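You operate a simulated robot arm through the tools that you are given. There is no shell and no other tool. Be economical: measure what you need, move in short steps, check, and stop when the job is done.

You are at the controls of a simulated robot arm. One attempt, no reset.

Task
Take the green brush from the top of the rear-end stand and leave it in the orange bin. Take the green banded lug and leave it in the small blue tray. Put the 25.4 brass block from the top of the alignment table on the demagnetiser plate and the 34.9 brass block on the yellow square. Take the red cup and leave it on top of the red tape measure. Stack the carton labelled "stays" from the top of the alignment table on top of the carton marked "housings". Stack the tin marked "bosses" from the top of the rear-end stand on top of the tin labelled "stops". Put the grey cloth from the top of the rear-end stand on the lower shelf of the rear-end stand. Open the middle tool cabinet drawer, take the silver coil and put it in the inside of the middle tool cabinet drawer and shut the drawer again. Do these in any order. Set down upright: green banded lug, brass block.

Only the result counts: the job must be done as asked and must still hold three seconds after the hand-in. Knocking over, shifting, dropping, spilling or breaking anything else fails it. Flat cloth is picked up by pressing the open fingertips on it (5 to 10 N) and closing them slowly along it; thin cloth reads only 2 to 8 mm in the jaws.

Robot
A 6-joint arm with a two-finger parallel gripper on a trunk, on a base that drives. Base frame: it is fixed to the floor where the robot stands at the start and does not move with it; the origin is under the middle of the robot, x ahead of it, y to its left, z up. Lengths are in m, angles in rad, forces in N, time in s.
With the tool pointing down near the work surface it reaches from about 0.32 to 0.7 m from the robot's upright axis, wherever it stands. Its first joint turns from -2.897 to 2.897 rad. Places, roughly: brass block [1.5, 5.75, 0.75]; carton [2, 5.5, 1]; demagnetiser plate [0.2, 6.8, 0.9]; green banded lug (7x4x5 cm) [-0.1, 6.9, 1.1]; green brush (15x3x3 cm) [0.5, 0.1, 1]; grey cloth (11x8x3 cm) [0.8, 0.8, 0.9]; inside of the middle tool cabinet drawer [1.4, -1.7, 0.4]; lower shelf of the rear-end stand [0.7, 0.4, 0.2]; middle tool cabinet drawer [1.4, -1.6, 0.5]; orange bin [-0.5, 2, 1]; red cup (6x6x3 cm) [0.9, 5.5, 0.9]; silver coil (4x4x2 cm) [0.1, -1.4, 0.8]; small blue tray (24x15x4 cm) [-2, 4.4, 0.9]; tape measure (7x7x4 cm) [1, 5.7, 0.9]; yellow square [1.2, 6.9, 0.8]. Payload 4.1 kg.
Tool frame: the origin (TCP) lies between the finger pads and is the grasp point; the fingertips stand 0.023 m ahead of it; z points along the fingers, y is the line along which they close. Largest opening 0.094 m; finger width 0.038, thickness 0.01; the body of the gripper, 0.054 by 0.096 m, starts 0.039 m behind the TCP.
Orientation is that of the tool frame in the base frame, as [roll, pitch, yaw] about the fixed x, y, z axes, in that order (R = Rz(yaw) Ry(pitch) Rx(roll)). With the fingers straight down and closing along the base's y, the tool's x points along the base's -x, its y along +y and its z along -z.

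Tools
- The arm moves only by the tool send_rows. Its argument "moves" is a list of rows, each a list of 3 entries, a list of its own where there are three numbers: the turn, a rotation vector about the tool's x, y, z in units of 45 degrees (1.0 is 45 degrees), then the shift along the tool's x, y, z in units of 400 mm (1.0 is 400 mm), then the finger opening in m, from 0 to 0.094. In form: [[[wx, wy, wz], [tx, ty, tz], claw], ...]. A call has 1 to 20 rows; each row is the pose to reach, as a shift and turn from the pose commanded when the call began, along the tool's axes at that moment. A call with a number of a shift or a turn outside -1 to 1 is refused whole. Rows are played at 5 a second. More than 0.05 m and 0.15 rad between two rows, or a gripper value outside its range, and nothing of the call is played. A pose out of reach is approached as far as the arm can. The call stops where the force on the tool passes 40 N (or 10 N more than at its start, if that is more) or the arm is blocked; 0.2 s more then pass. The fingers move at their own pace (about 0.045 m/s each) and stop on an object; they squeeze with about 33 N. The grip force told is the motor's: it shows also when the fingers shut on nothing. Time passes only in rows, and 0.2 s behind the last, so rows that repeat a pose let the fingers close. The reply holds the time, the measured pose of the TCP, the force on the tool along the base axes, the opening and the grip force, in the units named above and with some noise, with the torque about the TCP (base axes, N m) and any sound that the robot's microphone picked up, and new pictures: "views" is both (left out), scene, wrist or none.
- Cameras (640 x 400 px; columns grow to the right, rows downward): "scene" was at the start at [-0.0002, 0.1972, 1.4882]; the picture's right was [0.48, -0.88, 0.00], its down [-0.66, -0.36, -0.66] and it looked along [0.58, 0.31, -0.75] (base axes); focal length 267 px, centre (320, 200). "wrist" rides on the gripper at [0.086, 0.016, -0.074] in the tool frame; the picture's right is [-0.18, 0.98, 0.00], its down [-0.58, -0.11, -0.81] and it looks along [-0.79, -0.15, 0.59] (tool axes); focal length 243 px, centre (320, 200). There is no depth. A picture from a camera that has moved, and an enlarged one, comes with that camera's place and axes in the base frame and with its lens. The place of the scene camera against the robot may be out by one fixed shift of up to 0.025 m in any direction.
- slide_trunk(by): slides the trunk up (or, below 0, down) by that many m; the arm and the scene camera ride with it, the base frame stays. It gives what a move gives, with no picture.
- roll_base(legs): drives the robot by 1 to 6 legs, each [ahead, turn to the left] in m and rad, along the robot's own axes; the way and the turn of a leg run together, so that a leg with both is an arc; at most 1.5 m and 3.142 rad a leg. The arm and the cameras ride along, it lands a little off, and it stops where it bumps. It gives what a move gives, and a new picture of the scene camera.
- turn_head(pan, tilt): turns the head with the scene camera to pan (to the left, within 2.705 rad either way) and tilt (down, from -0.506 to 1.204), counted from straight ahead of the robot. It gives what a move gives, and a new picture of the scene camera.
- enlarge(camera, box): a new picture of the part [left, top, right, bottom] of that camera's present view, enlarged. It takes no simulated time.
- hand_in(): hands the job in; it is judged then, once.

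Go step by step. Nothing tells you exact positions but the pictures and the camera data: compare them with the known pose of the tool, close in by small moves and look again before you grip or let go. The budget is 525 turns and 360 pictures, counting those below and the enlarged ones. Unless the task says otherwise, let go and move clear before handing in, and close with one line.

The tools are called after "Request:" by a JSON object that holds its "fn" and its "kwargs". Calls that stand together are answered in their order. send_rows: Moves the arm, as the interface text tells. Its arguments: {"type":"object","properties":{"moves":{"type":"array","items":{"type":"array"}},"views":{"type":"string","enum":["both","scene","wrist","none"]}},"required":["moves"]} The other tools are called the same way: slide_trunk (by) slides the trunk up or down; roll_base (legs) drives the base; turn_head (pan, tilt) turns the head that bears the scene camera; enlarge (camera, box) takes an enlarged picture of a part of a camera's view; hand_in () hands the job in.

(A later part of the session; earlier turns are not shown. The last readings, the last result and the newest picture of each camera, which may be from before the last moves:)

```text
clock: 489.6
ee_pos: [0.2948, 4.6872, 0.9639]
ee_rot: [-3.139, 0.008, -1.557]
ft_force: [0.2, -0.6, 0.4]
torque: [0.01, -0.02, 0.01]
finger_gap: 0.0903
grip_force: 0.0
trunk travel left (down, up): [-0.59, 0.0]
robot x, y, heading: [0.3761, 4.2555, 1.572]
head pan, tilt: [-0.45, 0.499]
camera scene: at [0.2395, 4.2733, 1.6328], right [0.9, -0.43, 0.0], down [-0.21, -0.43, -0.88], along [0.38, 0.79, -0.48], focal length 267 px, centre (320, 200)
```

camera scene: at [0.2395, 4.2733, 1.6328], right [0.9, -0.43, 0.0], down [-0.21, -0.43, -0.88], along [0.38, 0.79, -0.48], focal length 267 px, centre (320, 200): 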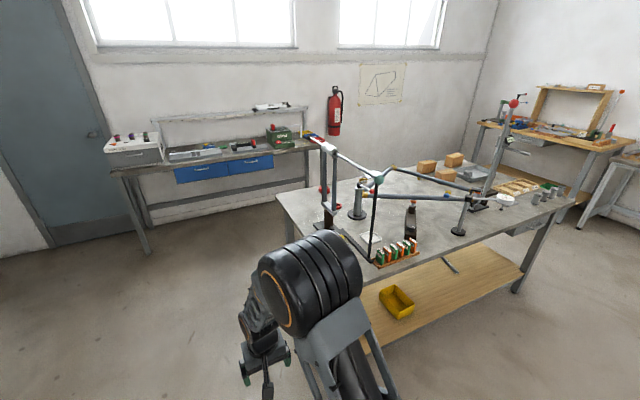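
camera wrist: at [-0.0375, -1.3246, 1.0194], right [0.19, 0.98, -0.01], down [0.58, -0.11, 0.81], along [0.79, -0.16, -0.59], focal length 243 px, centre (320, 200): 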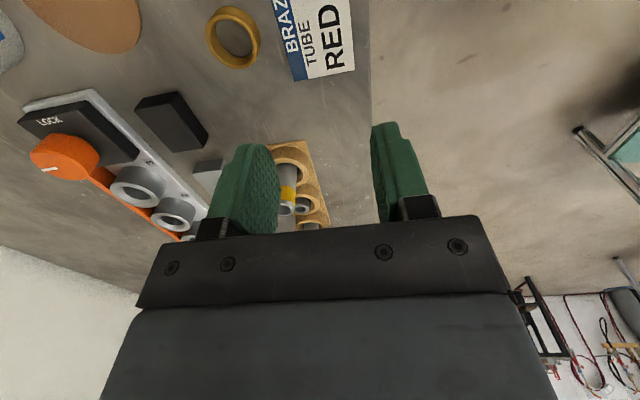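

Request:
{"fn": "enlarge", "kwargs": {"camera": "scene", "box": [270, 140, 430, 240]}}

Request:
{"fn": "enlarge", "kwargs": {"camera": "scene", "box": [400, 140, 560, 240]}}

Request:
{"fn": "enlarge", "kwargs": {"camera": "scene", "box": [100, 90, 340, 240]}}

```text
4.00 times, centred on (350, 190) of scene
camera zoom: at [0.2395, 4.2733, 1.6328], right [0.9, -0.43, 0.0], down [-0.21, -0.43, -0.88], along [0.38, 0.79, -0.48], focal length 1068 px, centre (200, 240)
```

zoom: 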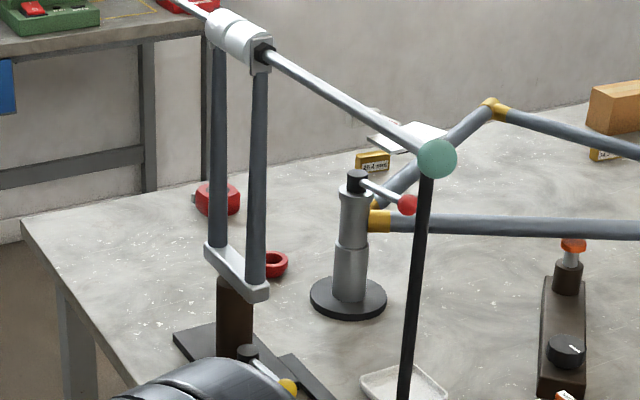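

```text
4.00 times, centred on (480, 190) of scene
camera zoom: at [0.2395, 4.2733, 1.6328], right [0.9, -0.43, 0.0], down [-0.21, -0.43, -0.88], along [0.38, 0.79, -0.48], focal length 1068 px, centre (-320, 240)
```

zoom: 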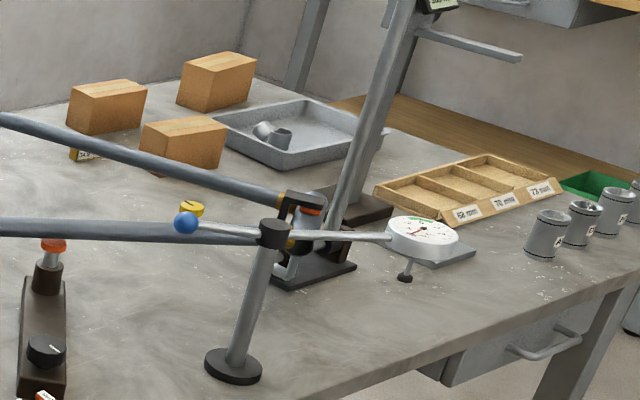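

```text
2.67 times, centred on (220, 165) of scene
camera zoom: at [0.2395, 4.2733, 1.6328], right [0.9, -0.43, 0.0], down [-0.21, -0.43, -0.88], along [0.38, 0.79, -0.48], focal length 712 px, centre (587, 293)
```

zoom: 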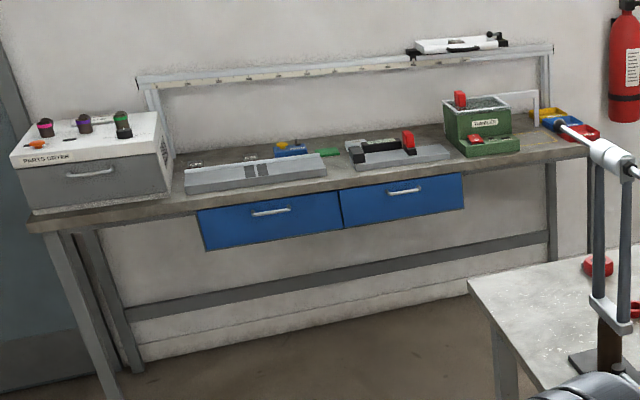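

I see the red cup and tape on the left part of the alignment table, brass blocks and cartons on its right. I move to the table's left side, near its rear corner.

Request:
{"fn": "roll_base", "kwargs": {"legs": [[0, 0.066], [1.43, 0], [0, -1.96]]}}

Request:
{"fn": "turn_head", "kwargs": {"pan": 0.1, "tilt": 0.65}}

Request:
{"fn": "send_rows", "kwargs": {"moves": [[[0, 0, 0], [0, 0, 0], 0.09]], "views": "wrist"}}

```text
clock: 502.0
ee_pos: [0.7087, 5.6301, 0.9647]
ee_rot: [-3.14, 0.009, 2.817]
ft_force: [-0.4, 0.2, 0.2]
torque: [-0.05, 0.01, 0.02]
finger_gap: 0.0901
grip_force: 0.1
trunk travel left (down, up): [-0.59, 0.0]
robot x, y, heading: [0.2754, 5.6943, -0.328]
head pan, tilt: [-0.45, 0.499]
camera scene: at [0.3303, 5.8027, 1.6328], right [-0.71, -0.71, 0.0], down [-0.34, 0.34, -0.88], along [0.62, -0.62, -0.48], focal length 267 px, centre (320, 200)
```

scene: 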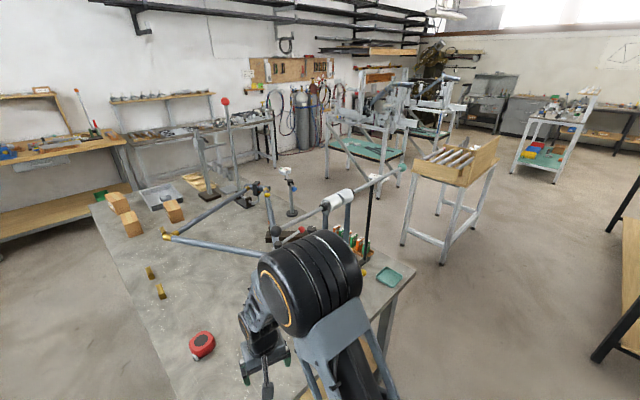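

```text
clock: 503.0
ee_pos: [0.7084, 5.6311, 0.964]
ee_rot: [-3.139, 0.006, 2.819]
ft_force: [-0.5, 0.0, 0.5]
torque: [-0.01, -0.03, 0.03]
finger_gap: 0.0897
grip_force: 0.1
trunk travel left (down, up): [-0.59, 0.0]
robot x, y, heading: [0.2792, 5.6965, -0.333]
head pan, tilt: [0.099, 0.649]
camera scene: at [0.3503, 5.8468, 1.6194], right [-0.23, -0.97, 0.0], down [-0.59, 0.14, -0.8], along [0.77, -0.19, -0.6], focal length 267 px, centre (320, 200)
```

scene: 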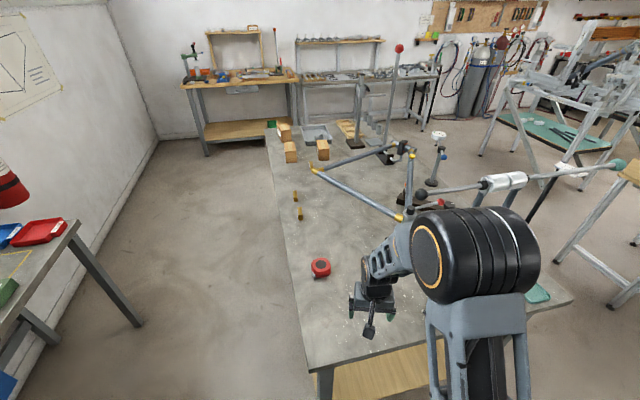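

```text
clock: 503.4
ee_pos: [0.7083, 5.6304, 0.9642]
ee_rot: [-3.14, 0.007, 2.819]
ft_force: [0.7, -0.5, -0.4]
torque: [-0.03, 0.02, 0.01]
finger_gap: 0.09
grip_force: 0.0
trunk travel left (down, up): [-0.59, 0.0]
robot x, y, heading: [0.2789, 5.6983, -0.335]
head pan, tilt: [0.099, 0.649]
camera wrist: at [0.6307, 5.6749, 1.0375], right [0.49, 0.87, 0.0], down [0.51, -0.29, 0.81], along [0.71, -0.4, -0.59], focal length 243 px, centre (320, 200)
```

wrist: 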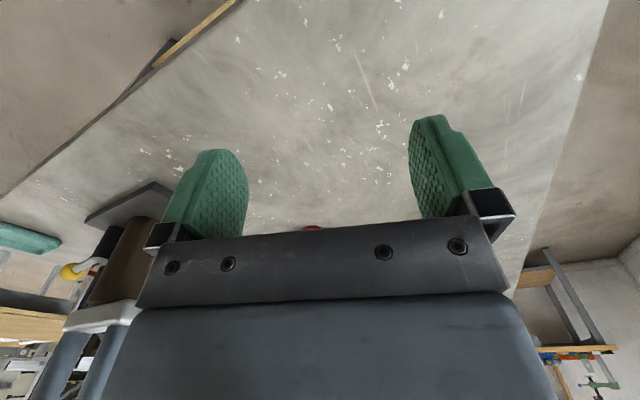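

Request:
{"fn": "send_rows", "kwargs": {"moves": [[[0, 0, 0], [-0.1, -0.03, 0], 0.09], [[0, 0, 0], [-0.2, -0.05, 0], 0.09], [[0, 0, 0], [-0.28, -0.07, 0], 0.09]], "views": "both"}}

```text
clock: 504.2
ee_pos: [0.8061, 5.568, 0.9651]
ee_rot: [-3.14, 0.007, 2.818]
ft_force: [-0.3, -1.1, 0.1]
torque: [0.0, 0.01, -0.02]
finger_gap: 0.09
grip_force: 0.0
trunk travel left (down, up): [-0.59, 0.0]
robot x, y, heading: [0.2781, 5.6983, -0.327]
head pan, tilt: [0.099, 0.649]
camera scene: at [0.3506, 5.8468, 1.6194], right [-0.23, -0.97, 0.0], down [-0.59, 0.14, -0.8], along [0.77, -0.18, -0.6], focal length 267 px, centre (320, 200)
camera wrist: at [0.7286, 5.6123, 1.0382], right [0.49, 0.87, 0.0], down [0.51, -0.29, 0.81], along [0.71, -0.4, -0.59], focal length 243 px, centre (320, 200)
```

scene: 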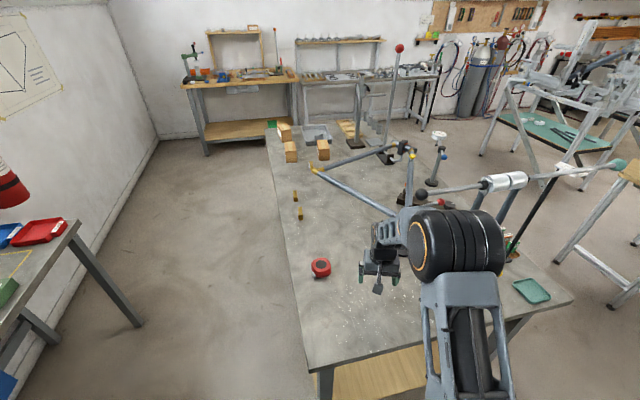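
wrist: 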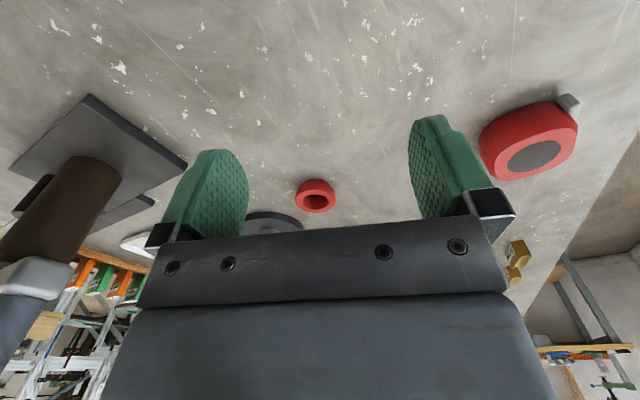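

Cup is at about (0.95, 5.48), tape at (0.97, 5.71), table z≈0.82. It is near the reach limit, so I tilt the tool about 18° forward while moving over the cup.

Request:
{"fn": "send_rows", "kwargs": {"moves": [[[0, -0.13, 0], [-0.09, -0.03, 0.02], 0.09], [[0, -0.26, 0], [-0.18, -0.05, 0.04], 0.09], [[0, -0.4, 0], [-0.27, -0.07, 0.06], 0.09], [[0, -0.4, 0], [-0.35, -0.094, 0.088], 0.09]], "views": "wrist"}}

```text
clock: 505.2
ee_pos: [0.927, 5.4876, 0.9303]
ee_rot: [-3.139, 0.32, 2.819]
ft_force: [0.4, 0.1, 0.6]
torque: [0.03, 0.01, 0.04]
finger_gap: 0.0903
grip_force: 0.0
trunk travel left (down, up): [-0.59, 0.0]
robot x, y, heading: [0.2747, 5.6924, -0.338]
head pan, tilt: [0.099, 0.649]
camera wrist: at [0.832, 5.5379, 0.973], right [0.48, 0.88, 0.06], down [0.25, -0.2, 0.95], along [0.84, -0.44, -0.31], focal length 243 px, centre (320, 200)
```

wrist: 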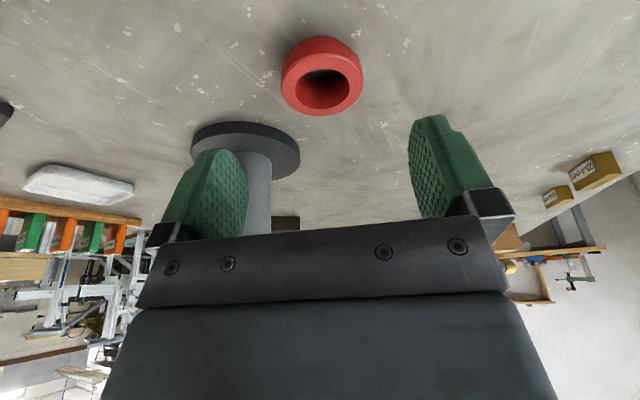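

Request:
{"fn": "send_rows", "kwargs": {"moves": [[[0, 0, 0], [0, 0.006, 0.1], 0.09], [[0, 0, 0], [0, 0.006, 0.17], 0.09], [[0, 0, 0], [0, 0.006, 0.2], 0.09]], "views": "wrist"}}

```text
clock: 505.9
ee_pos: [0.9502, 5.4824, 0.8682]
ee_rot: [-3.141, 0.335, 2.817]
ft_force: [-10.6, 2.2, 22.0]
torque: [1.11, 0.19, 0.66]
finger_gap: 0.0895
grip_force: 0.0
trunk travel left (down, up): [-0.59, 0.0]
robot x, y, heading: [0.2757, 5.6988, -0.336]
head pan, tilt: [0.099, 0.649]
stopped in row 3: the force on the tool passed its limit (the readings are from after the stop); the commanded pose is now the measured one
camera wrist: at [0.8549, 5.5332, 0.9096], right [0.48, 0.88, 0.06], down [0.24, -0.19, 0.95], along [0.85, -0.44, -0.3], focal length 243 px, centre (320, 200)
```

wrist: 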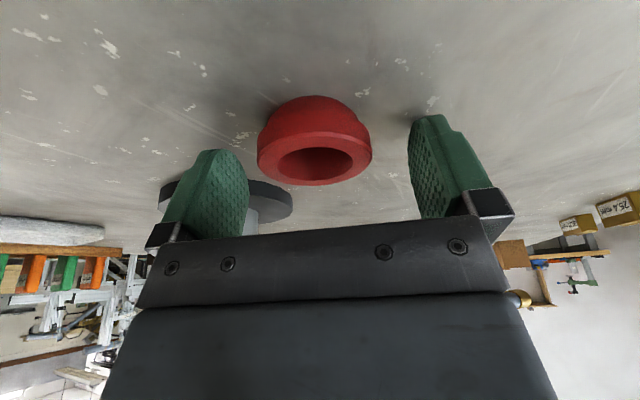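

The fingertips reached the table (z≈0.84). The cup centre is ~2 cm nearer the robot; I adjust and close.

Request:
{"fn": "send_rows", "kwargs": {"moves": [[[0, 0, 0], [0, 0, -0.008], 0.09], [[0, 0, 0], [0.05, 0.01, -0.025], 0.09], [[0, 0, 0], [0.05, 0.01, -0.025], 0.07], [[0, 0, 0], [0.05, 0.01, -0.025], 0.05], [[0, 0, 0], [0.05, 0.01, -0.025], 0.04], [[0, 0, 0], [0.05, 0.01, -0.025], 0.04]], "views": "wrist"}}

```text
clock: 507.4
ee_pos: [0.9302, 5.492, 0.867]
ee_rot: [-3.139, 0.327, 2.818]
ft_force: [-2.4, 1.9, 27.2]
torque: [0.82, 0.09, -0.1]
finger_gap: 0.0495
grip_force: 33.0
trunk travel left (down, up): [-0.59, 0.0]
robot x, y, heading: [0.2772, 5.6998, -0.335]
head pan, tilt: [0.099, 0.649]
camera wrist: at [0.8341, 5.5426, 0.91], right [0.48, 0.88, 0.06], down [0.24, -0.19, 0.95], along [0.84, -0.44, -0.3], focal length 243 px, centre (320, 200)
```

wrist: 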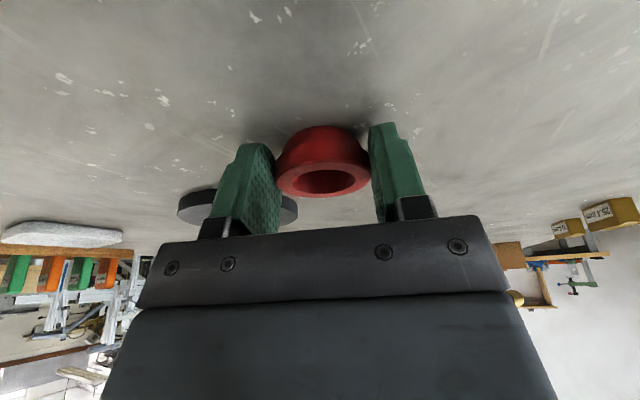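

Gripped. I lift and carry the cup over to the tape measure at about (0.935, 5.703).

Request:
{"fn": "send_rows", "kwargs": {"moves": [[[0, 0, 0], [-0.03, 0, -0.09], 0.03], [[0, 0, 0], [-0.07, 0, -0.2], 0.03], [[0, 0, 0], [-0.05, 0.08, -0.21], 0.03], [[0, 0, 0], [-0.02, 0.18, -0.22], 0.03], [[0, 0, 0], [0.0, 0.28, -0.23], 0.03], [[0, 0, 0], [0.03, 0.38, -0.24], 0.03], [[0, 0, 0], [0.07, 0.46, -0.25], 0.03], [[0, 0, 0], [0.078, 0.504, -0.25], 0.03]], "views": "wrist"}}

```text
clock: 509.1
ee_pos: [0.9386, 5.7039, 0.9496]
ee_rot: [-3.139, 0.325, 2.82]
ft_force: [-0.7, -0.5, -0.2]
torque: [0.01, 0.01, 0.02]
finger_gap: 0.0494
grip_force: 33.3
trunk travel left (down, up): [-0.59, 0.0]
robot x, y, heading: [0.2772, 5.6961, -0.332]
head pan, tilt: [0.099, 0.649]
camera wrist: at [0.8429, 5.7548, 0.9925], right [0.48, 0.88, 0.06], down [0.24, -0.19, 0.95], along [0.84, -0.44, -0.31], focal length 243 px, centre (320, 200)
```

wrist: 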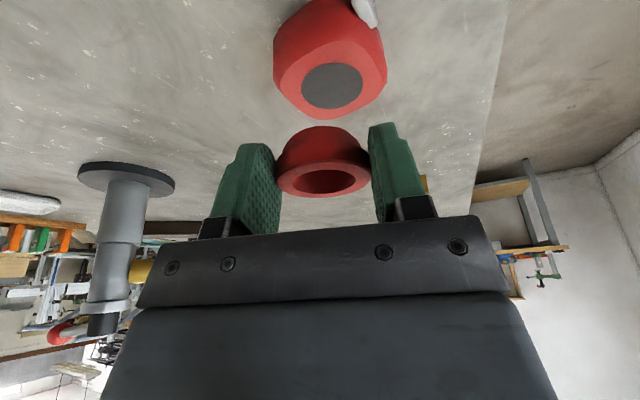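

Request:
{"fn": "send_rows", "kwargs": {"moves": [[[0, 0, 0], [-0.064, 0.012, 0.021], 0.03], [[0, 0, 0], [-0.054, 0.012, 0.05], 0.03], [[0, 0, 0], [-0.045, 0.012, 0.075], 0.03]], "views": "both"}}

Request:
{"fn": "enlarge", "kwargs": {"camera": "scene", "box": [270, 210, 390, 285]}}

```text
clock: 509.9
ee_pos: [0.9638, 5.7007, 0.9271]
ee_rot: [-3.141, 0.326, 2.819]
ft_force: [0.4, 0.3, -0.9]
torque: [0.03, 0.0, -0.03]
finger_gap: 0.0493
grip_force: 33.8
trunk travel left (down, up): [-0.59, 0.0]
robot x, y, heading: [0.2768, 5.699, -0.335]
head pan, tilt: [0.099, 0.649]
camera scene: at [0.35, 5.8471, 1.6194], right [-0.23, -0.97, 0.0], down [-0.59, 0.14, -0.8], along [0.77, -0.18, -0.6], focal length 267 px, centre (320, 200)
camera wrist: at [0.8691, 5.7503, 0.9697], right [0.48, 0.88, 0.06], down [0.24, -0.19, 0.95], along [0.84, -0.44, -0.31], focal length 243 px, centre (320, 200)
```

scene: 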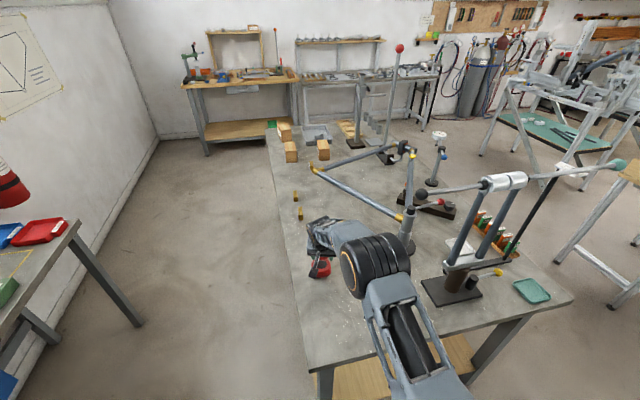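
wrist: 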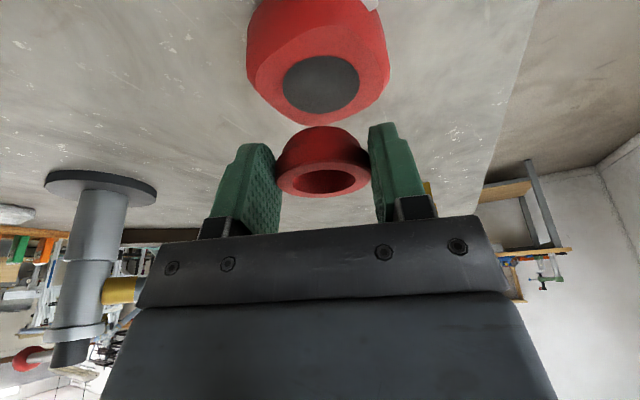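

```text
5.33 times, centred on (330, 248) of scene
camera zoom: at [0.35, 5.8471, 1.6194], right [-0.23, -0.97, 0.0], down [-0.59, 0.14, -0.8], along [0.77, -0.18, -0.6], focal length 1424 px, centre (267, -53)
```

zoom: 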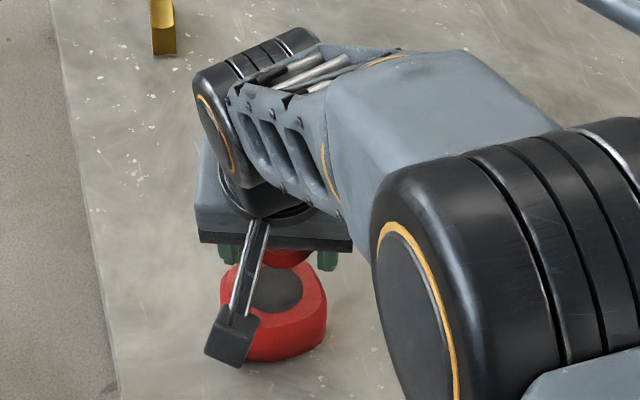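

Cup and tape are aligned. I lower until contact.

Request:
{"fn": "send_rows", "kwargs": {"moves": [[[0, 0, 0], [0.004, 0.008, 0.015], 0.03], [[0, 0, 0], [0.008, 0.008, 0.027], 0.03], [[0, 0, 0], [0.012, 0.008, 0.037], 0.03], [[0, 0, 0], [0.015, 0.008, 0.045], 0.03]], "views": "none"}}

```text
clock: 510.9
ee_pos: [0.9648, 5.7034, 0.908]
ee_rot: [3.141, 0.325, 2.818]
ft_force: [-0.7, -0.9, -0.4]
torque: [0.0, -0.01, 0.0]
finger_gap: 0.0494
grip_force: 33.0
trunk travel left (down, up): [-0.59, 0.0]
robot x, y, heading: [0.2754, 5.6963, -0.331]
head pan, tilt: [0.099, 0.649]
```

Request:
{"fn": "send_rows", "kwargs": {"moves": [[[0, 0, 0], [0.003, 0, 0.009], 0.03], [[0, 0, 0], [0.006, 0, 0.018], 0.03], [[0, 0, 0], [0.009, 0, 0.027], 0.03], [[0, 0, 0], [0.012, 0, 0.036], 0.03]], "views": "wrist"}}

```text
clock: 511.9
ee_pos: [0.9697, 5.7031, 0.904]
ee_rot: [3.137, 0.342, 2.817]
ft_force: [0.4, -0.7, 14.3]
torque: [-0.38, 0.23, -0.05]
finger_gap: 0.0492
grip_force: 33.0
trunk travel left (down, up): [-0.59, 0.0]
robot x, y, heading: [0.2767, 5.6987, -0.332]
head pan, tilt: [0.099, 0.649]
stopped in row 4: the force on the tool passed its limit (the readings are from after the stop); the commanded pose is now the measured one
camera wrist: at [0.8732, 5.7535, 0.9447], right [0.48, 0.88, 0.07], down [0.23, -0.2, 0.95], along [0.85, -0.44, -0.29], focal length 243 px, centre (320, 200)
```

wrist: 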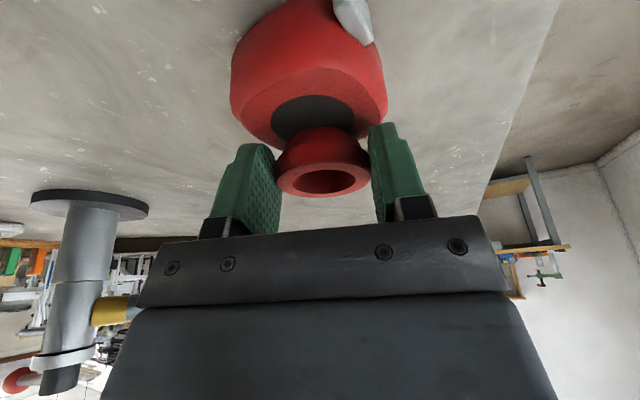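

Contact made, but the cup seems ~1.3 cm too far out on the tape. I lift slightly, shift it back and set it down again.

Request:
{"fn": "send_rows", "kwargs": {"moves": [[[0, 0, 0], [-0.006, 0, -0.02], 0.03], [[0, 0, 0], [0.025, 0.002, -0.03], 0.03], [[0, 0, 0], [0.031, 0.002, -0.012], 0.03], [[0, 0, 0], [0.034, 0.002, -0.004], 0.03]], "views": "wrist"}}

```text
clock: 512.9
ee_pos: [0.9559, 5.7089, 0.9036]
ee_rot: [3.133, 0.347, 2.818]
ft_force: [-5.0, 0.4, 34.6]
torque: [-0.57, 0.62, -0.06]
finger_gap: 0.0496
grip_force: 33.3
trunk travel left (down, up): [-0.59, 0.0]
robot x, y, heading: [0.2758, 5.6948, -0.334]
head pan, tilt: [0.099, 0.649]
camera wrist: at [0.8595, 5.7586, 0.9441], right [0.47, 0.88, 0.07], down [0.22, -0.2, 0.96], along [0.85, -0.44, -0.29], focal length 243 px, centre (320, 200)
```

wrist: 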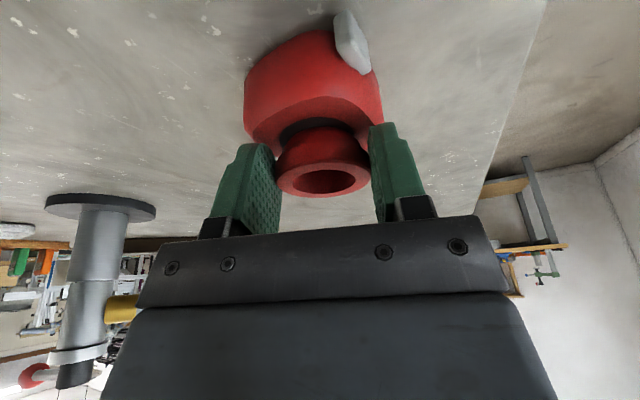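

Request:
{"fn": "send_rows", "kwargs": {"moves": [[[0, 0, 0], [-0.002, 0, -0.005], 0.03], [[0, 0, 0], [-0.002, 0, -0.005], 0.06], [[0, 0, 0], [-0.002, 0, -0.005], 0.085], [[0, 0, 0], [-0.002, 0, -0.005], 0.085], [[0, 0, 0], [-0.03, 0, -0.1], 0.085], [[0, 0, 0], [-0.03, 0, -0.2], 0.085]], "views": "wrist"}}

```text
clock: 514.3
ee_pos: [0.9408, 5.7131, 0.9767]
ee_rot: [3.139, 0.333, 2.82]
ft_force: [0.0, -0.1, 0.2]
torque: [-0.03, -0.01, 0.0]
finger_gap: 0.0851
grip_force: 0.0
trunk travel left (down, up): [-0.59, 0.0]
robot x, y, heading: [0.2769, 5.6973, -0.337]
head pan, tilt: [0.099, 0.649]
camera wrist: at [0.8441, 5.7629, 1.0184], right [0.48, 0.88, 0.06], down [0.24, -0.2, 0.95], along [0.85, -0.44, -0.3], focal length 243 px, centre (320, 200)
```

wrist: 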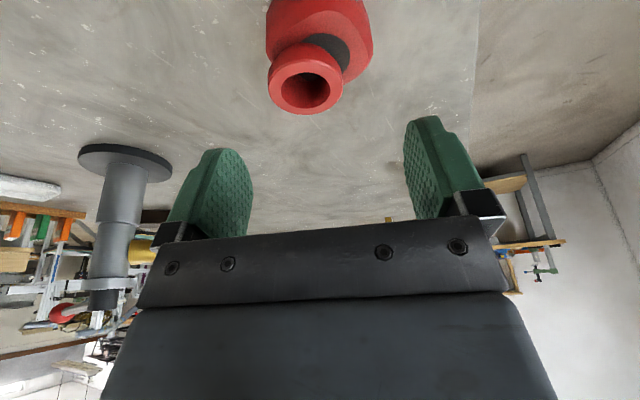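

The cup stands on the tape measure. Next the brass blocks: I level the tool, retract and move into the aisle between the table and the rear bench.

Request:
{"fn": "send_rows", "kwargs": {"moves": [[[0, 0, 0], [0.05, 0, -0.05], 0.085], [[0, 0.13, 0], [0.15, 0, -0.05], 0.085], [[0, 0.26, 0], [0.25, 0, -0.03], 0.085], [[0, 0.42, 0], [0.35, 0, 0], 0.085], [[0, 0.42, 0], [0.45, 0, 0.04], 0.085]], "views": "none"}}

Request:
{"fn": "roll_base", "kwargs": {"legs": [[-0.1, 0], [0, 1.9], [0.49, 0], [0, -1.566], [1.05, 0]]}}

```text
clock: 515.5
ee_pos: [0.7848, 5.766, 0.9026]
ee_rot: [3.141, 0.005, 2.817]
ft_force: [-1.2, 0.1, -0.6]
torque: [-0.01, -0.03, -0.03]
finger_gap: 0.0849
grip_force: 0.0
trunk travel left (down, up): [-0.59, 0.0]
robot x, y, heading: [0.2736, 5.6952, -0.333]
head pan, tilt: [0.099, 0.649]
```

```text
clock: 532.6
ee_pos: [1.6746, 6.4992, 0.903]
ee_rot: [3.14, 0.003, -3.095]
ft_force: [-0.3, -0.4, 0.4]
torque: [0.03, -0.01, 0.03]
finger_gap: 0.0851
grip_force: 0.2
trunk travel left (down, up): [-0.59, 0.0]
robot x, y, heading: [1.226, 6.2535, 0.038]
head pan, tilt: [0.099, 0.649]
camera scene: at [1.2347, 6.4208, 1.6194], right [0.14, -0.99, 0.0], down [-0.6, -0.08, -0.8], along [0.79, 0.11, -0.6], focal length 267 px, centre (320, 200)
```

scene: 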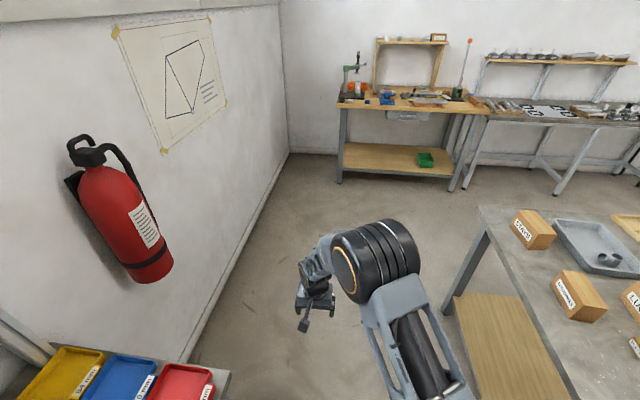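

Request:
{"fn": "enlarge", "kwargs": {"camera": "scene", "box": [480, 190, 640, 290]}}

Request:
{"fn": "enlarge", "kwargs": {"camera": "scene", "box": [480, 260, 640, 360]}}

```text
4.00 times, centred on (560, 240) of scene
camera zoom: at [1.2347, 6.4208, 1.6194], right [0.14, -0.99, 0.0], down [-0.6, -0.08, -0.8], along [0.79, 0.11, -0.6], focal length 1068 px, centre (-640, 40)
```

zoom: 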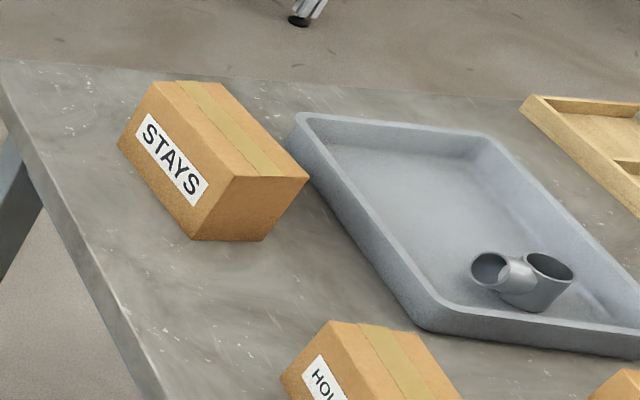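

```text
4.00 times, centred on (560, 310) of scene
camera zoom: at [1.2347, 6.4208, 1.6194], right [0.14, -0.99, 0.0], down [-0.6, -0.08, -0.8], along [0.79, 0.11, -0.6], focal length 1068 px, centre (-640, -240)
```

zoom: 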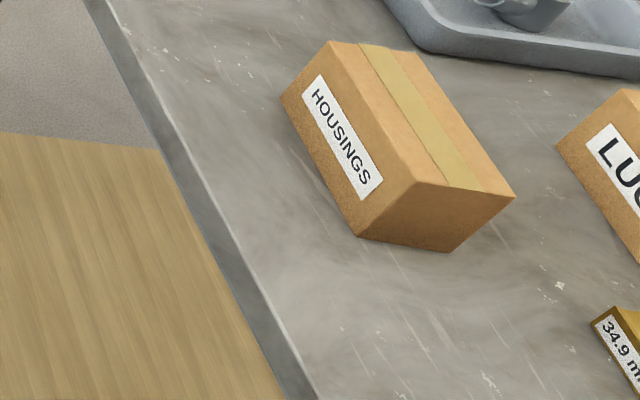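

STAYS is the farthest carton (~x 2.1), HOUSINGS (~x 1.83) and LUGS beside it. First the brass blocks: I raise the hand and face the table.

Request:
{"fn": "send_rows", "kwargs": {"moves": [[[0, 0, 0], [0, 0, -0.11], 0.06], [[0, 0, 0], [0, 0, -0.21], 0.06], [[0, 0, 0], [0, -0.1, -0.21], 0.06], [[0, 0, 0], [0, -0.2, -0.21], 0.06], [[0, 0, 0], [0, -0.3, -0.21], 0.06], [[0, 0, 0], [0, -0.4, -0.21], 0.06], [[0, 0, 0], [0, -0.5, -0.21], 0.06]], "views": "none"}}

Request:
{"fn": "roll_base", "kwargs": {"legs": [[0, -1.609]]}}

Request:
{"fn": "send_rows", "kwargs": {"moves": [[[0, 0, 0], [0, 0, 0], 0.06]], "views": "wrist"}}

```text
clock: 534.2
ee_pos: [1.6838, 6.2988, 0.9871]
ee_rot: [3.14, 0.004, -3.093]
ft_force: [-0.5, 0.2, 0.1]
torque: [-0.01, 0.01, -0.03]
finger_gap: 0.0601
grip_force: 0.0
trunk travel left (down, up): [-0.59, 0.0]
robot x, y, heading: [1.2233, 6.2482, 0.038]
head pan, tilt: [0.099, 0.649]
```

```text
clock: 538.4
ee_pos: [1.2657, 5.7899, 0.9871]
ee_rot: [3.14, 0.006, 1.604]
ft_force: [-0.5, 0.4, -0.5]
torque: [0.0, -0.01, -0.01]
finger_gap: 0.06
grip_force: 0.1
trunk travel left (down, up): [-0.59, 0.0]
robot x, y, heading: [1.2185, 6.2532, -1.546]
head pan, tilt: [0.099, 0.649]
camera scene: at [1.3901, 6.2224, 1.6194], right [-0.99, -0.12, 0.0], down [-0.07, 0.6, -0.8], along [0.1, -0.79, -0.6], focal length 267 px, centre (320, 200)
```

scene: 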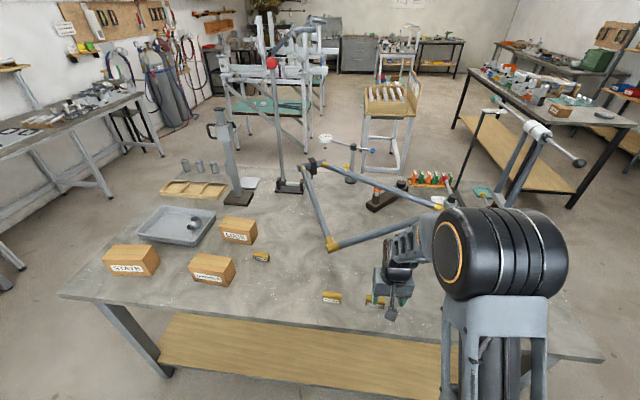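

```text
clock: 538.8
ee_pos: [1.2658, 5.7908, 0.988]
ee_rot: [3.139, 0.005, 1.606]
ft_force: [0.2, -0.1, 1.2]
torque: [0.02, -0.01, 0.0]
finger_gap: 0.0598
grip_force: 0.0
trunk travel left (down, up): [-0.59, 0.0]
robot x, y, heading: [1.2263, 6.2505, -1.549]
head pan, tilt: [0.099, 0.649]
camera wrist: at [1.2786, 5.8789, 1.0612], right [0.99, -0.15, 0.0], down [-0.09, -0.58, 0.81], along [-0.12, -0.8, -0.59], focal length 243 px, centre (320, 200)
```

wrist: 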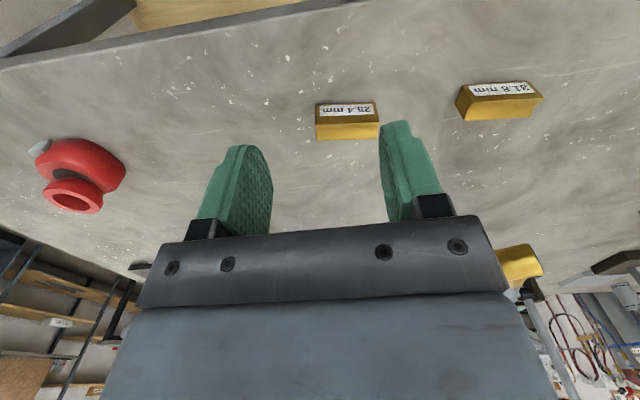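

I see blocks marked 25.4 mm and 31.8 mm here (the 34.9 one is nearer the cartons). I go over the 25.4 block.

Request:
{"fn": "send_rows", "kwargs": {"moves": [[[0, 0, 0], [-0.08, 0.034, 0.05], 0.085], [[0, 0, 0], [-0.169, 0.034, 0.1], 0.085], [[0, 0, 0], [-0.169, 0.034, 0.19], 0.085]], "views": "wrist"}}

```text
clock: 539.6
ee_pos: [1.2815, 5.7229, 0.9112]
ee_rot: [3.139, 0.007, 1.605]
ft_force: [-0.2, 0.7, 0.1]
torque: [0.0, -0.01, -0.01]
finger_gap: 0.0851
grip_force: 0.0
trunk travel left (down, up): [-0.59, 0.0]
robot x, y, heading: [1.2198, 6.2498, -1.545]
head pan, tilt: [0.099, 0.649]
camera wrist: at [1.2944, 5.8107, 0.9843], right [0.99, -0.15, 0.0], down [-0.09, -0.58, 0.81], along [-0.12, -0.8, -0.59], focal length 243 px, centre (320, 200)
```

wrist: 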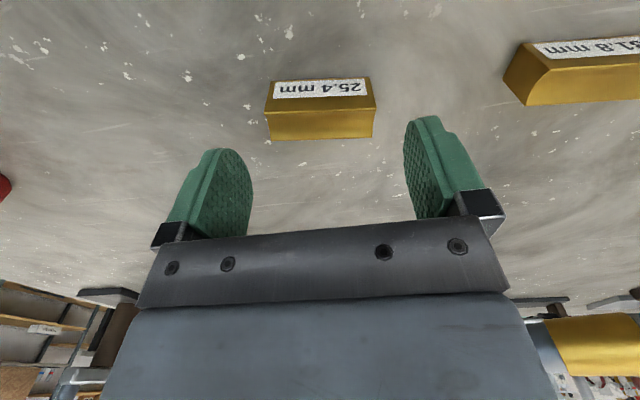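

Request:
{"fn": "send_rows", "kwargs": {"moves": [[[0, 0, 0], [0, 0, 0.05], 0.085], [[0, 0, 0], [0, 0, 0.09], 0.085], [[0, 0, 0], [0, 0, 0.105], 0.085], [[0, 0, 0], [0, 0, 0.112], 0.085]], "views": "none"}}

Request:
{"fn": "send_rows", "kwargs": {"moves": [[[0, 0, 0], [0, 0, 0], 0.075], [[0, 0, 0], [0, 0, 0], 0.06], [[0, 0, 0], [0, 0, 0], 0.05], [[0, 0, 0], [0, 0, 0], 0.04], [[0, 0, 0], [0, 0, 0], 0.04]], "views": "wrist"}}

```text
clock: 540.6
ee_pos: [1.2828, 5.7222, 0.8678]
ee_rot: [3.139, 0.005, 1.607]
ft_force: [0.1, 0.1, 0.3]
torque: [0.02, -0.03, 0.01]
finger_gap: 0.085
grip_force: 0.1
trunk travel left (down, up): [-0.59, 0.0]
robot x, y, heading: [1.2218, 6.2553, -1.546]
head pan, tilt: [0.099, 0.649]
```

```text
clock: 541.8
ee_pos: [1.2819, 5.7224, 0.8668]
ee_rot: [3.141, 0.006, 1.606]
ft_force: [1.2, 0.4, 0.6]
torque: [-0.03, 0.06, 0.0]
finger_gap: 0.0618
grip_force: 32.9
trunk travel left (down, up): [-0.59, 0.0]
robot x, y, heading: [1.2213, 6.25, -1.548]
head pan, tilt: [0.099, 0.649]
camera wrist: at [1.295, 5.811, 0.9405], right [0.99, -0.15, 0.0], down [-0.09, -0.58, 0.81], along [-0.12, -0.8, -0.59], focal length 243 px, centre (320, 200)
```

wrist: 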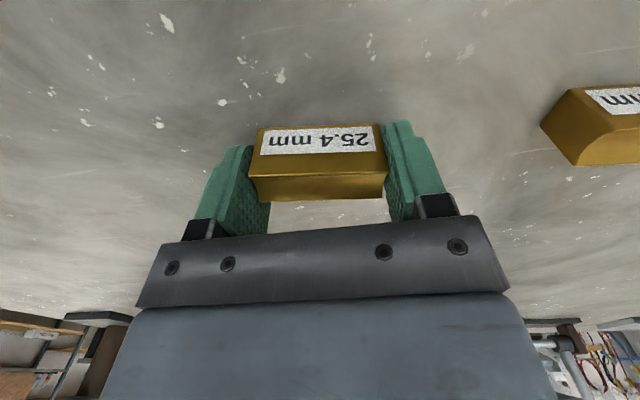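

The 25.4 block is gripped. I lift high, turn to face east and back along the aisle to the demagnetiser.

Request:
{"fn": "send_rows", "kwargs": {"moves": [[[0, 0, 0], [0, 0, -0.1], 0.04], [[0, 0, 0], [0, 0, -0.2], 0.04], [[0, 0, 0], [0, 0, -0.3], 0.04], [[0, 0, 0], [0, 0, -0.4], 0.04]], "views": "none"}}

Request:
{"fn": "roll_base", "kwargs": {"legs": [[0, 1.546], [-0.95, 0]]}}

Request:
{"fn": "turn_head", "kwargs": {"pan": 1.5, "tilt": 0.65}}

```text
clock: 542.8
ee_pos: [1.2823, 5.7241, 1.0279]
ee_rot: [3.14, 0.004, 1.607]
ft_force: [-0.4, 0.7, -2.9]
torque: [-0.01, -0.01, 0.01]
finger_gap: 0.0618
grip_force: 33.5
trunk travel left (down, up): [-0.59, 0.0]
robot x, y, heading: [1.222, 6.2499, -1.545]
head pan, tilt: [0.099, 0.649]
```

```text
clock: 551.6
ee_pos: [0.8036, 6.2964, 1.0286]
ee_rot: [3.14, 0.006, -3.119]
ft_force: [-0.9, 0.6, -3.6]
torque: [-0.01, -0.04, 0.01]
finger_gap: 0.0618
grip_force: 32.9
trunk travel left (down, up): [-0.59, 0.0]
robot x, y, heading: [0.2732, 6.2462, 0.014]
head pan, tilt: [0.099, 0.649]
camera scene: at [0.2899, 6.4132, 1.6194], right [0.11, -0.99, 0.0], down [-0.6, -0.07, -0.8], along [0.79, 0.09, -0.6], focal length 267 px, centre (320, 200)
```

scene: 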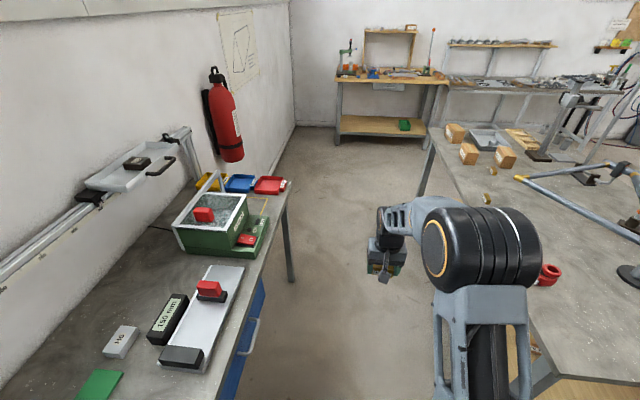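

```text
clock: 553.1
ee_pos: [0.803, 6.2959, 1.0271]
ee_rot: [3.14, 0.005, -3.121]
ft_force: [-0.1, 0.1, -3.0]
torque: [0.01, 0.0, -0.03]
finger_gap: 0.0616
grip_force: 33.2
trunk travel left (down, up): [-0.59, 0.0]
robot x, y, heading: [0.279, 6.2457, 0.009]
head pan, tilt: [1.499, 0.649]
camera scene: at [0.2094, 6.4904, 1.6194], right [1.0, -0.06, 0.0], down [-0.04, -0.6, -0.8], along [0.05, 0.79, -0.6], focal length 267 px, centre (320, 200)
```

scene: 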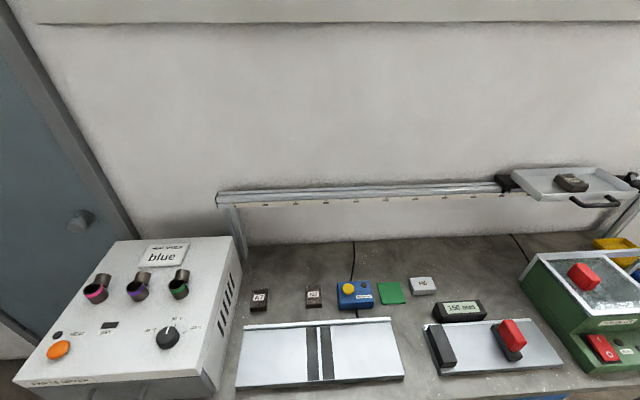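

The demagnetiser plate (two black stripes) is at about (0.22, 6.81). The green-banded lug is on the parts dryer. I turn to face the bench.

Request:
{"fn": "roll_base", "kwargs": {"legs": [[0, 1.562]]}}

Request:
{"fn": "send_rows", "kwargs": {"moves": [[[0, 0, 0], [0, 0, 0.1], 0.04], [[0, 0, 0], [0, 0, 0.15], 0.04]], "views": "wrist"}}

```text
clock: 557.3
ee_pos: [0.2285, 6.7749, 1.0284]
ee_rot: [3.138, 0.005, -1.559]
ft_force: [-0.2, 0.1, -2.8]
torque: [0.02, 0.01, 0.03]
finger_gap: 0.0616
grip_force: 33.5
trunk travel left (down, up): [-0.59, 0.0]
robot x, y, heading: [0.2757, 6.2403, 1.566]
head pan, tilt: [1.499, 0.649]
camera scene: at [0.0118, 6.1844, 1.6194], right [0.07, 1.0, 0.0], down [0.6, -0.04, -0.8], along [-0.79, 0.06, -0.6], focal length 267 px, centre (320, 200)
```

scene: 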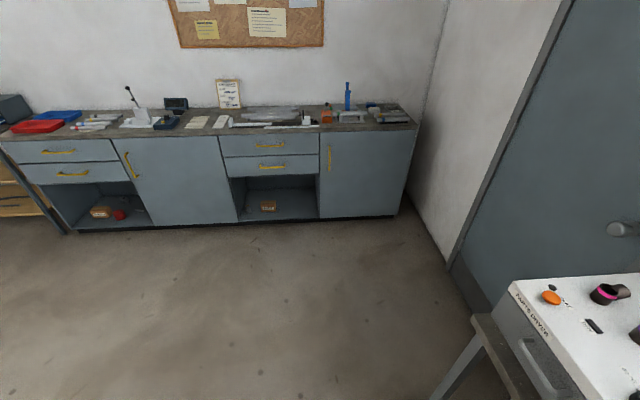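

```text
clock: 557.9
ee_pos: [0.2279, 6.7743, 0.9663]
ee_rot: [3.14, 0.005, -1.561]
ft_force: [0.3, 0.1, -2.5]
torque: [0.02, -0.02, -0.03]
finger_gap: 0.0618
grip_force: 32.4
trunk travel left (down, up): [-0.59, 0.0]
robot x, y, heading: [0.272, 6.2458, 1.567]
head pan, tilt: [1.499, 0.649]
camera wrist: at [0.2125, 6.6896, 1.0403], right [-0.98, 0.17, 0.0], down [0.1, 0.58, 0.81], along [0.14, 0.8, -0.59], focal length 243 px, centre (320, 200)
```

wrist: 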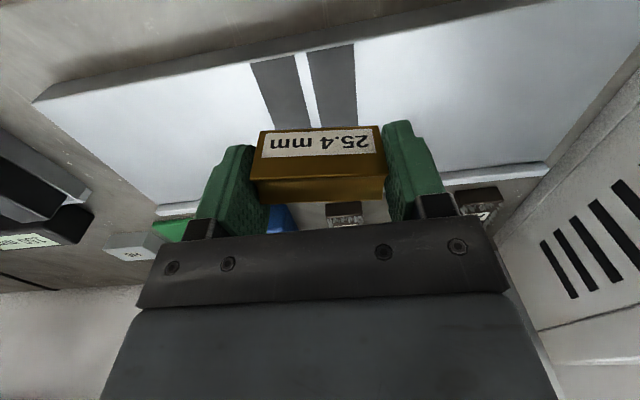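

Request:
{"fn": "send_rows", "kwargs": {"moves": [[[0, 0, 0], [-0.06, 0, 0.05], 0.04], [[0, 0, 0], [-0.125, 0, 0.1], 0.04], [[0, 0, 0], [-0.125, 0, 0.14], 0.04]], "views": "wrist"}}

```text
clock: 558.7
ee_pos: [0.2252, 6.8258, 0.913]
ee_rot: [3.138, 0.004, -1.559]
ft_force: [0.7, -0.3, -3.1]
torque: [-0.01, 0.01, 0.02]
finger_gap: 0.0617
grip_force: 33.6
trunk travel left (down, up): [-0.59, 0.0]
robot x, y, heading: [0.2749, 6.2444, 1.574]
head pan, tilt: [1.499, 0.649]
camera wrist: at [0.2108, 6.7394, 0.9858], right [-0.98, 0.17, 0.0], down [0.1, 0.58, 0.81], along [0.14, 0.8, -0.59], focal length 243 px, centre (320, 200)
```

wrist: 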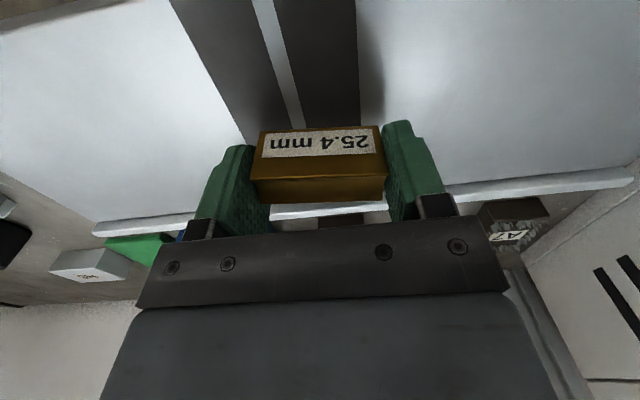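

Request:
{"fn": "send_rows", "kwargs": {"moves": [[[0, 0, 0], [0, 0, 0.02], 0.04], [[0, 0, 0], [0, 0, 0.035], 0.04], [[0, 0, 0], [0, 0, 0.05], 0.04], [[0, 0, 0], [0, 0, 0.06], 0.04], [[0, 0, 0], [0, 0, 0.07], 0.04]], "views": "none"}}

```text
clock: 559.8
ee_pos: [0.2262, 6.8249, 0.8931]
ee_rot: [3.14, 0.014, -1.56]
ft_force: [0.1, -10.4, 19.2]
torque: [-0.61, -0.75, -0.33]
finger_gap: 0.0616
grip_force: 33.2
trunk travel left (down, up): [-0.59, 0.0]
robot x, y, heading: [0.2717, 6.2481, 1.567]
head pan, tilt: [1.499, 0.649]
stopped in row 5: the force on the tool passed its limit (the readings are from after the stop); the commanded pose is now the measured one
```

Block is on the plate. I release and lift.

Request:
{"fn": "send_rows", "kwargs": {"moves": [[[0, 0, 0], [0, 0, -0.003], 0.065], [[0, 0, 0], [0, 0, -0.003], 0.085], [[0, 0, 0], [0, 0, -0.003], 0.085], [[0, 0, 0], [0, 0, -0.1], 0.085], [[0, 0, 0], [0, 0, -0.2], 0.085], [[0, 0, 0], [0, 0, -0.3], 0.085]], "views": "wrist"}}

```text
clock: 561.2
ee_pos: [0.2274, 6.8249, 1.0102]
ee_rot: [3.141, 0.013, -1.559]
ft_force: [0.0, 0.4, -1.0]
torque: [0.01, 0.01, 0.02]
finger_gap: 0.0848
grip_force: 0.1
trunk travel left (down, up): [-0.59, 0.0]
robot x, y, heading: [0.2744, 6.2448, 1.572]
head pan, tilt: [1.499, 0.649]
camera wrist: at [0.2115, 6.7395, 1.0835], right [-0.98, 0.17, 0.0], down [0.1, 0.57, 0.81], along [0.14, 0.8, -0.58], focal length 243 px, centre (320, 200)
```

wrist: 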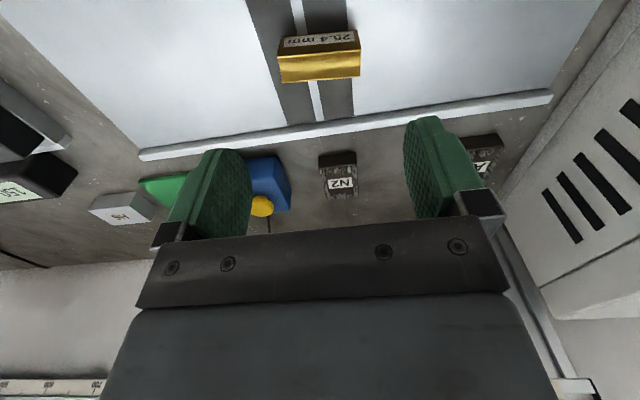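

The 25.4 block sits on the demagnetiser plate. Now the 34.9 block near (1.69, 5.60): I drive east and face the table.

Request:
{"fn": "roll_base", "kwargs": {"legs": [[0, -1.571], [1.42, 0], [0, -1.571]]}}

Request:
{"fn": "send_rows", "kwargs": {"moves": [[[0, 0, 0], [0, 0, 0], 0.085]], "views": "wrist"}}

```text
clock: 575.9
ee_pos: [1.7515, 5.668, 1.0098]
ee_rot: [3.14, 0.012, 1.598]
ft_force: [-0.2, 0.4, -0.3]
torque: [-0.03, -0.03, 0.0]
finger_gap: 0.0852
grip_force: 0.0
trunk travel left (down, up): [-0.59, 0.0]
robot x, y, heading: [1.6931, 6.2524, -1.554]
head pan, tilt: [1.499, 0.649]
camera scene: at [1.9385, 6.3005, 1.6194], right [-0.06, -1.0, 0.0], down [-0.6, 0.03, -0.8], along [0.8, -0.05, -0.6], focal length 267 px, centre (320, 200)
```

scene: 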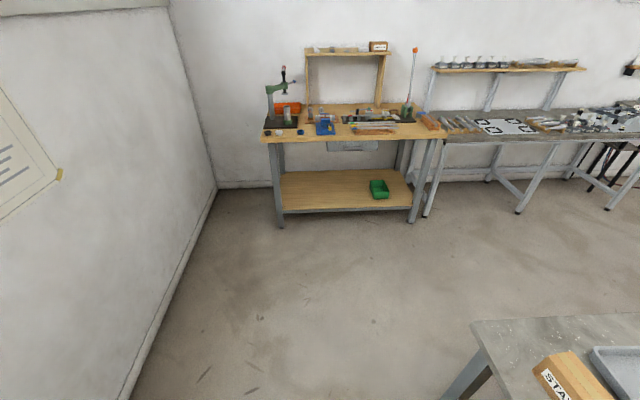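

```text
clock: 576.3
ee_pos: [1.751, 5.6691, 1.0102]
ee_rot: [3.141, 0.012, 1.597]
ft_force: [-0.4, -0.2, -0.4]
torque: [0.01, 0.02, 0.02]
finger_gap: 0.085
grip_force: 0.1
trunk travel left (down, up): [-0.59, 0.0]
robot x, y, heading: [1.6973, 6.2515, -1.559]
head pan, tilt: [1.499, 0.649]
camera wrist: at [1.7645, 5.7579, 1.0833], right [0.99, -0.16, 0.0], down [-0.1, -0.57, 0.81], along [-0.13, -0.8, -0.58], focal length 243 px, centre (320, 200)
```

wrist: 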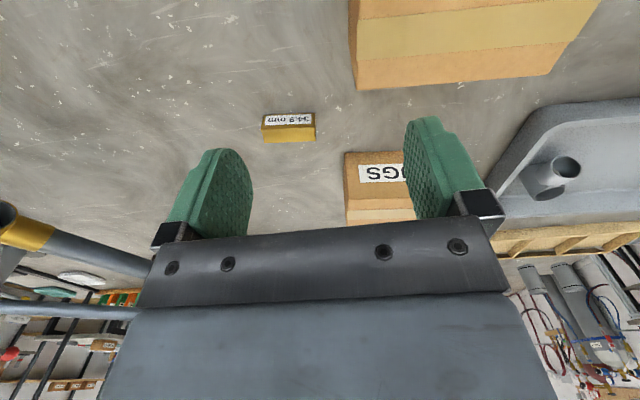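

Request:
{"fn": "send_rows", "kwargs": {"moves": [[[0, 0, 0], [-0.06, -0.06, 0], 0.074], [[0, 0, 0], [-0.13, -0.1275, 0.03], 0.074], [[0, 0, 0], [-0.2, -0.1275, 0.08], 0.074], [[0, 0, 0], [-0.2, -0.1275, 0.16], 0.074], [[0, 0, 0], [-0.2, -0.1275, 0.235], 0.074]], "views": "wrist"}}

```text
clock: 577.5
ee_pos: [1.7025, 5.5867, 0.9171]
ee_rot: [3.139, 0.013, 1.596]
ft_force: [-0.3, 0.9, 1.0]
torque: [0.01, 0.0, -0.02]
finger_gap: 0.0741
grip_force: 0.0
trunk travel left (down, up): [-0.59, 0.0]
robot x, y, heading: [1.6985, 6.2502, -1.56]
head pan, tilt: [1.499, 0.649]
camera wrist: at [1.7156, 5.6756, 0.9897], right [0.99, -0.16, 0.0], down [-0.1, -0.57, 0.81], along [-0.13, -0.8, -0.58], focal length 243 px, centre (320, 200)
```

wrist: 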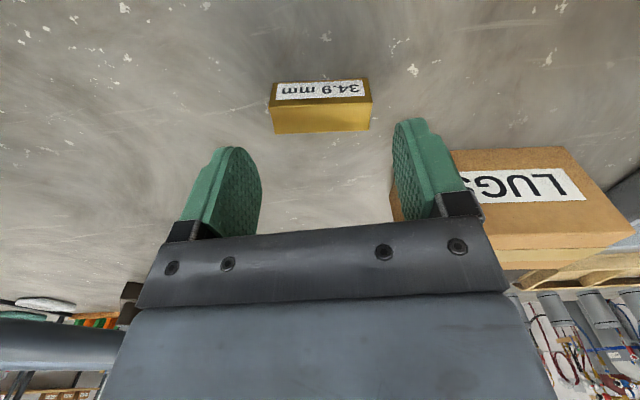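

Request:
{"fn": "send_rows", "kwargs": {"moves": [[[0, 0, 0], [0.005, -0.007, 0.05], 0.074], [[0, 0, 0], [0.005, -0.007, 0.1], 0.074], [[0, 0, 0], [0.005, -0.007, 0.125], 0.074]], "views": "none"}}

Request:
{"fn": "send_rows", "kwargs": {"moves": [[[0, 0, 0], [0, 0, 0], 0.065], [[0, 0, 0], [0, 0, 0], 0.055], [[0, 0, 0], [0, 0, 0], 0.045], [[0, 0, 0], [0, 0, 0], 0.045]], "views": "wrist"}}

```text
clock: 578.3
ee_pos: [1.6997, 5.5874, 0.8677]
ee_rot: [3.138, 0.014, 1.596]
ft_force: [0.4, -0.3, -0.2]
torque: [0.01, 0.01, 0.01]
finger_gap: 0.074
grip_force: 0.0
trunk travel left (down, up): [-0.59, 0.0]
robot x, y, heading: [1.6935, 6.2495, -1.557]
head pan, tilt: [1.499, 0.649]
```

```text
clock: 579.3
ee_pos: [1.6998, 5.5878, 0.8673]
ee_rot: [3.139, 0.011, 1.596]
ft_force: [1.4, -1.8, -0.5]
torque: [-0.08, 0.05, 0.0]
finger_gap: 0.0615
grip_force: 32.8
trunk travel left (down, up): [-0.59, 0.0]
robot x, y, heading: [1.6939, 6.2501, -1.557]
head pan, tilt: [1.499, 0.649]
camera wrist: at [1.7136, 5.677, 0.9402], right [0.99, -0.16, 0.0], down [-0.1, -0.57, 0.81], along [-0.13, -0.8, -0.58], focal length 243 px, centre (320, 200)
```

wrist: 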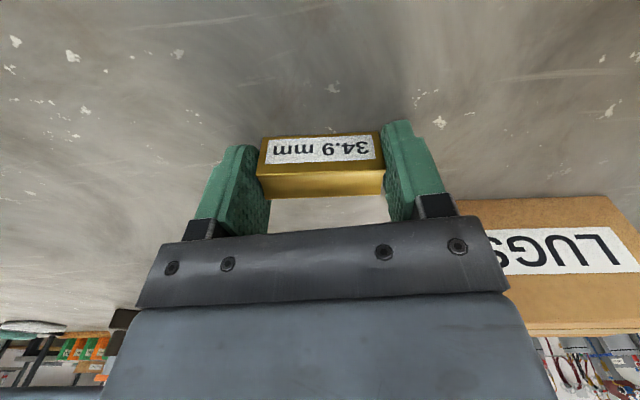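

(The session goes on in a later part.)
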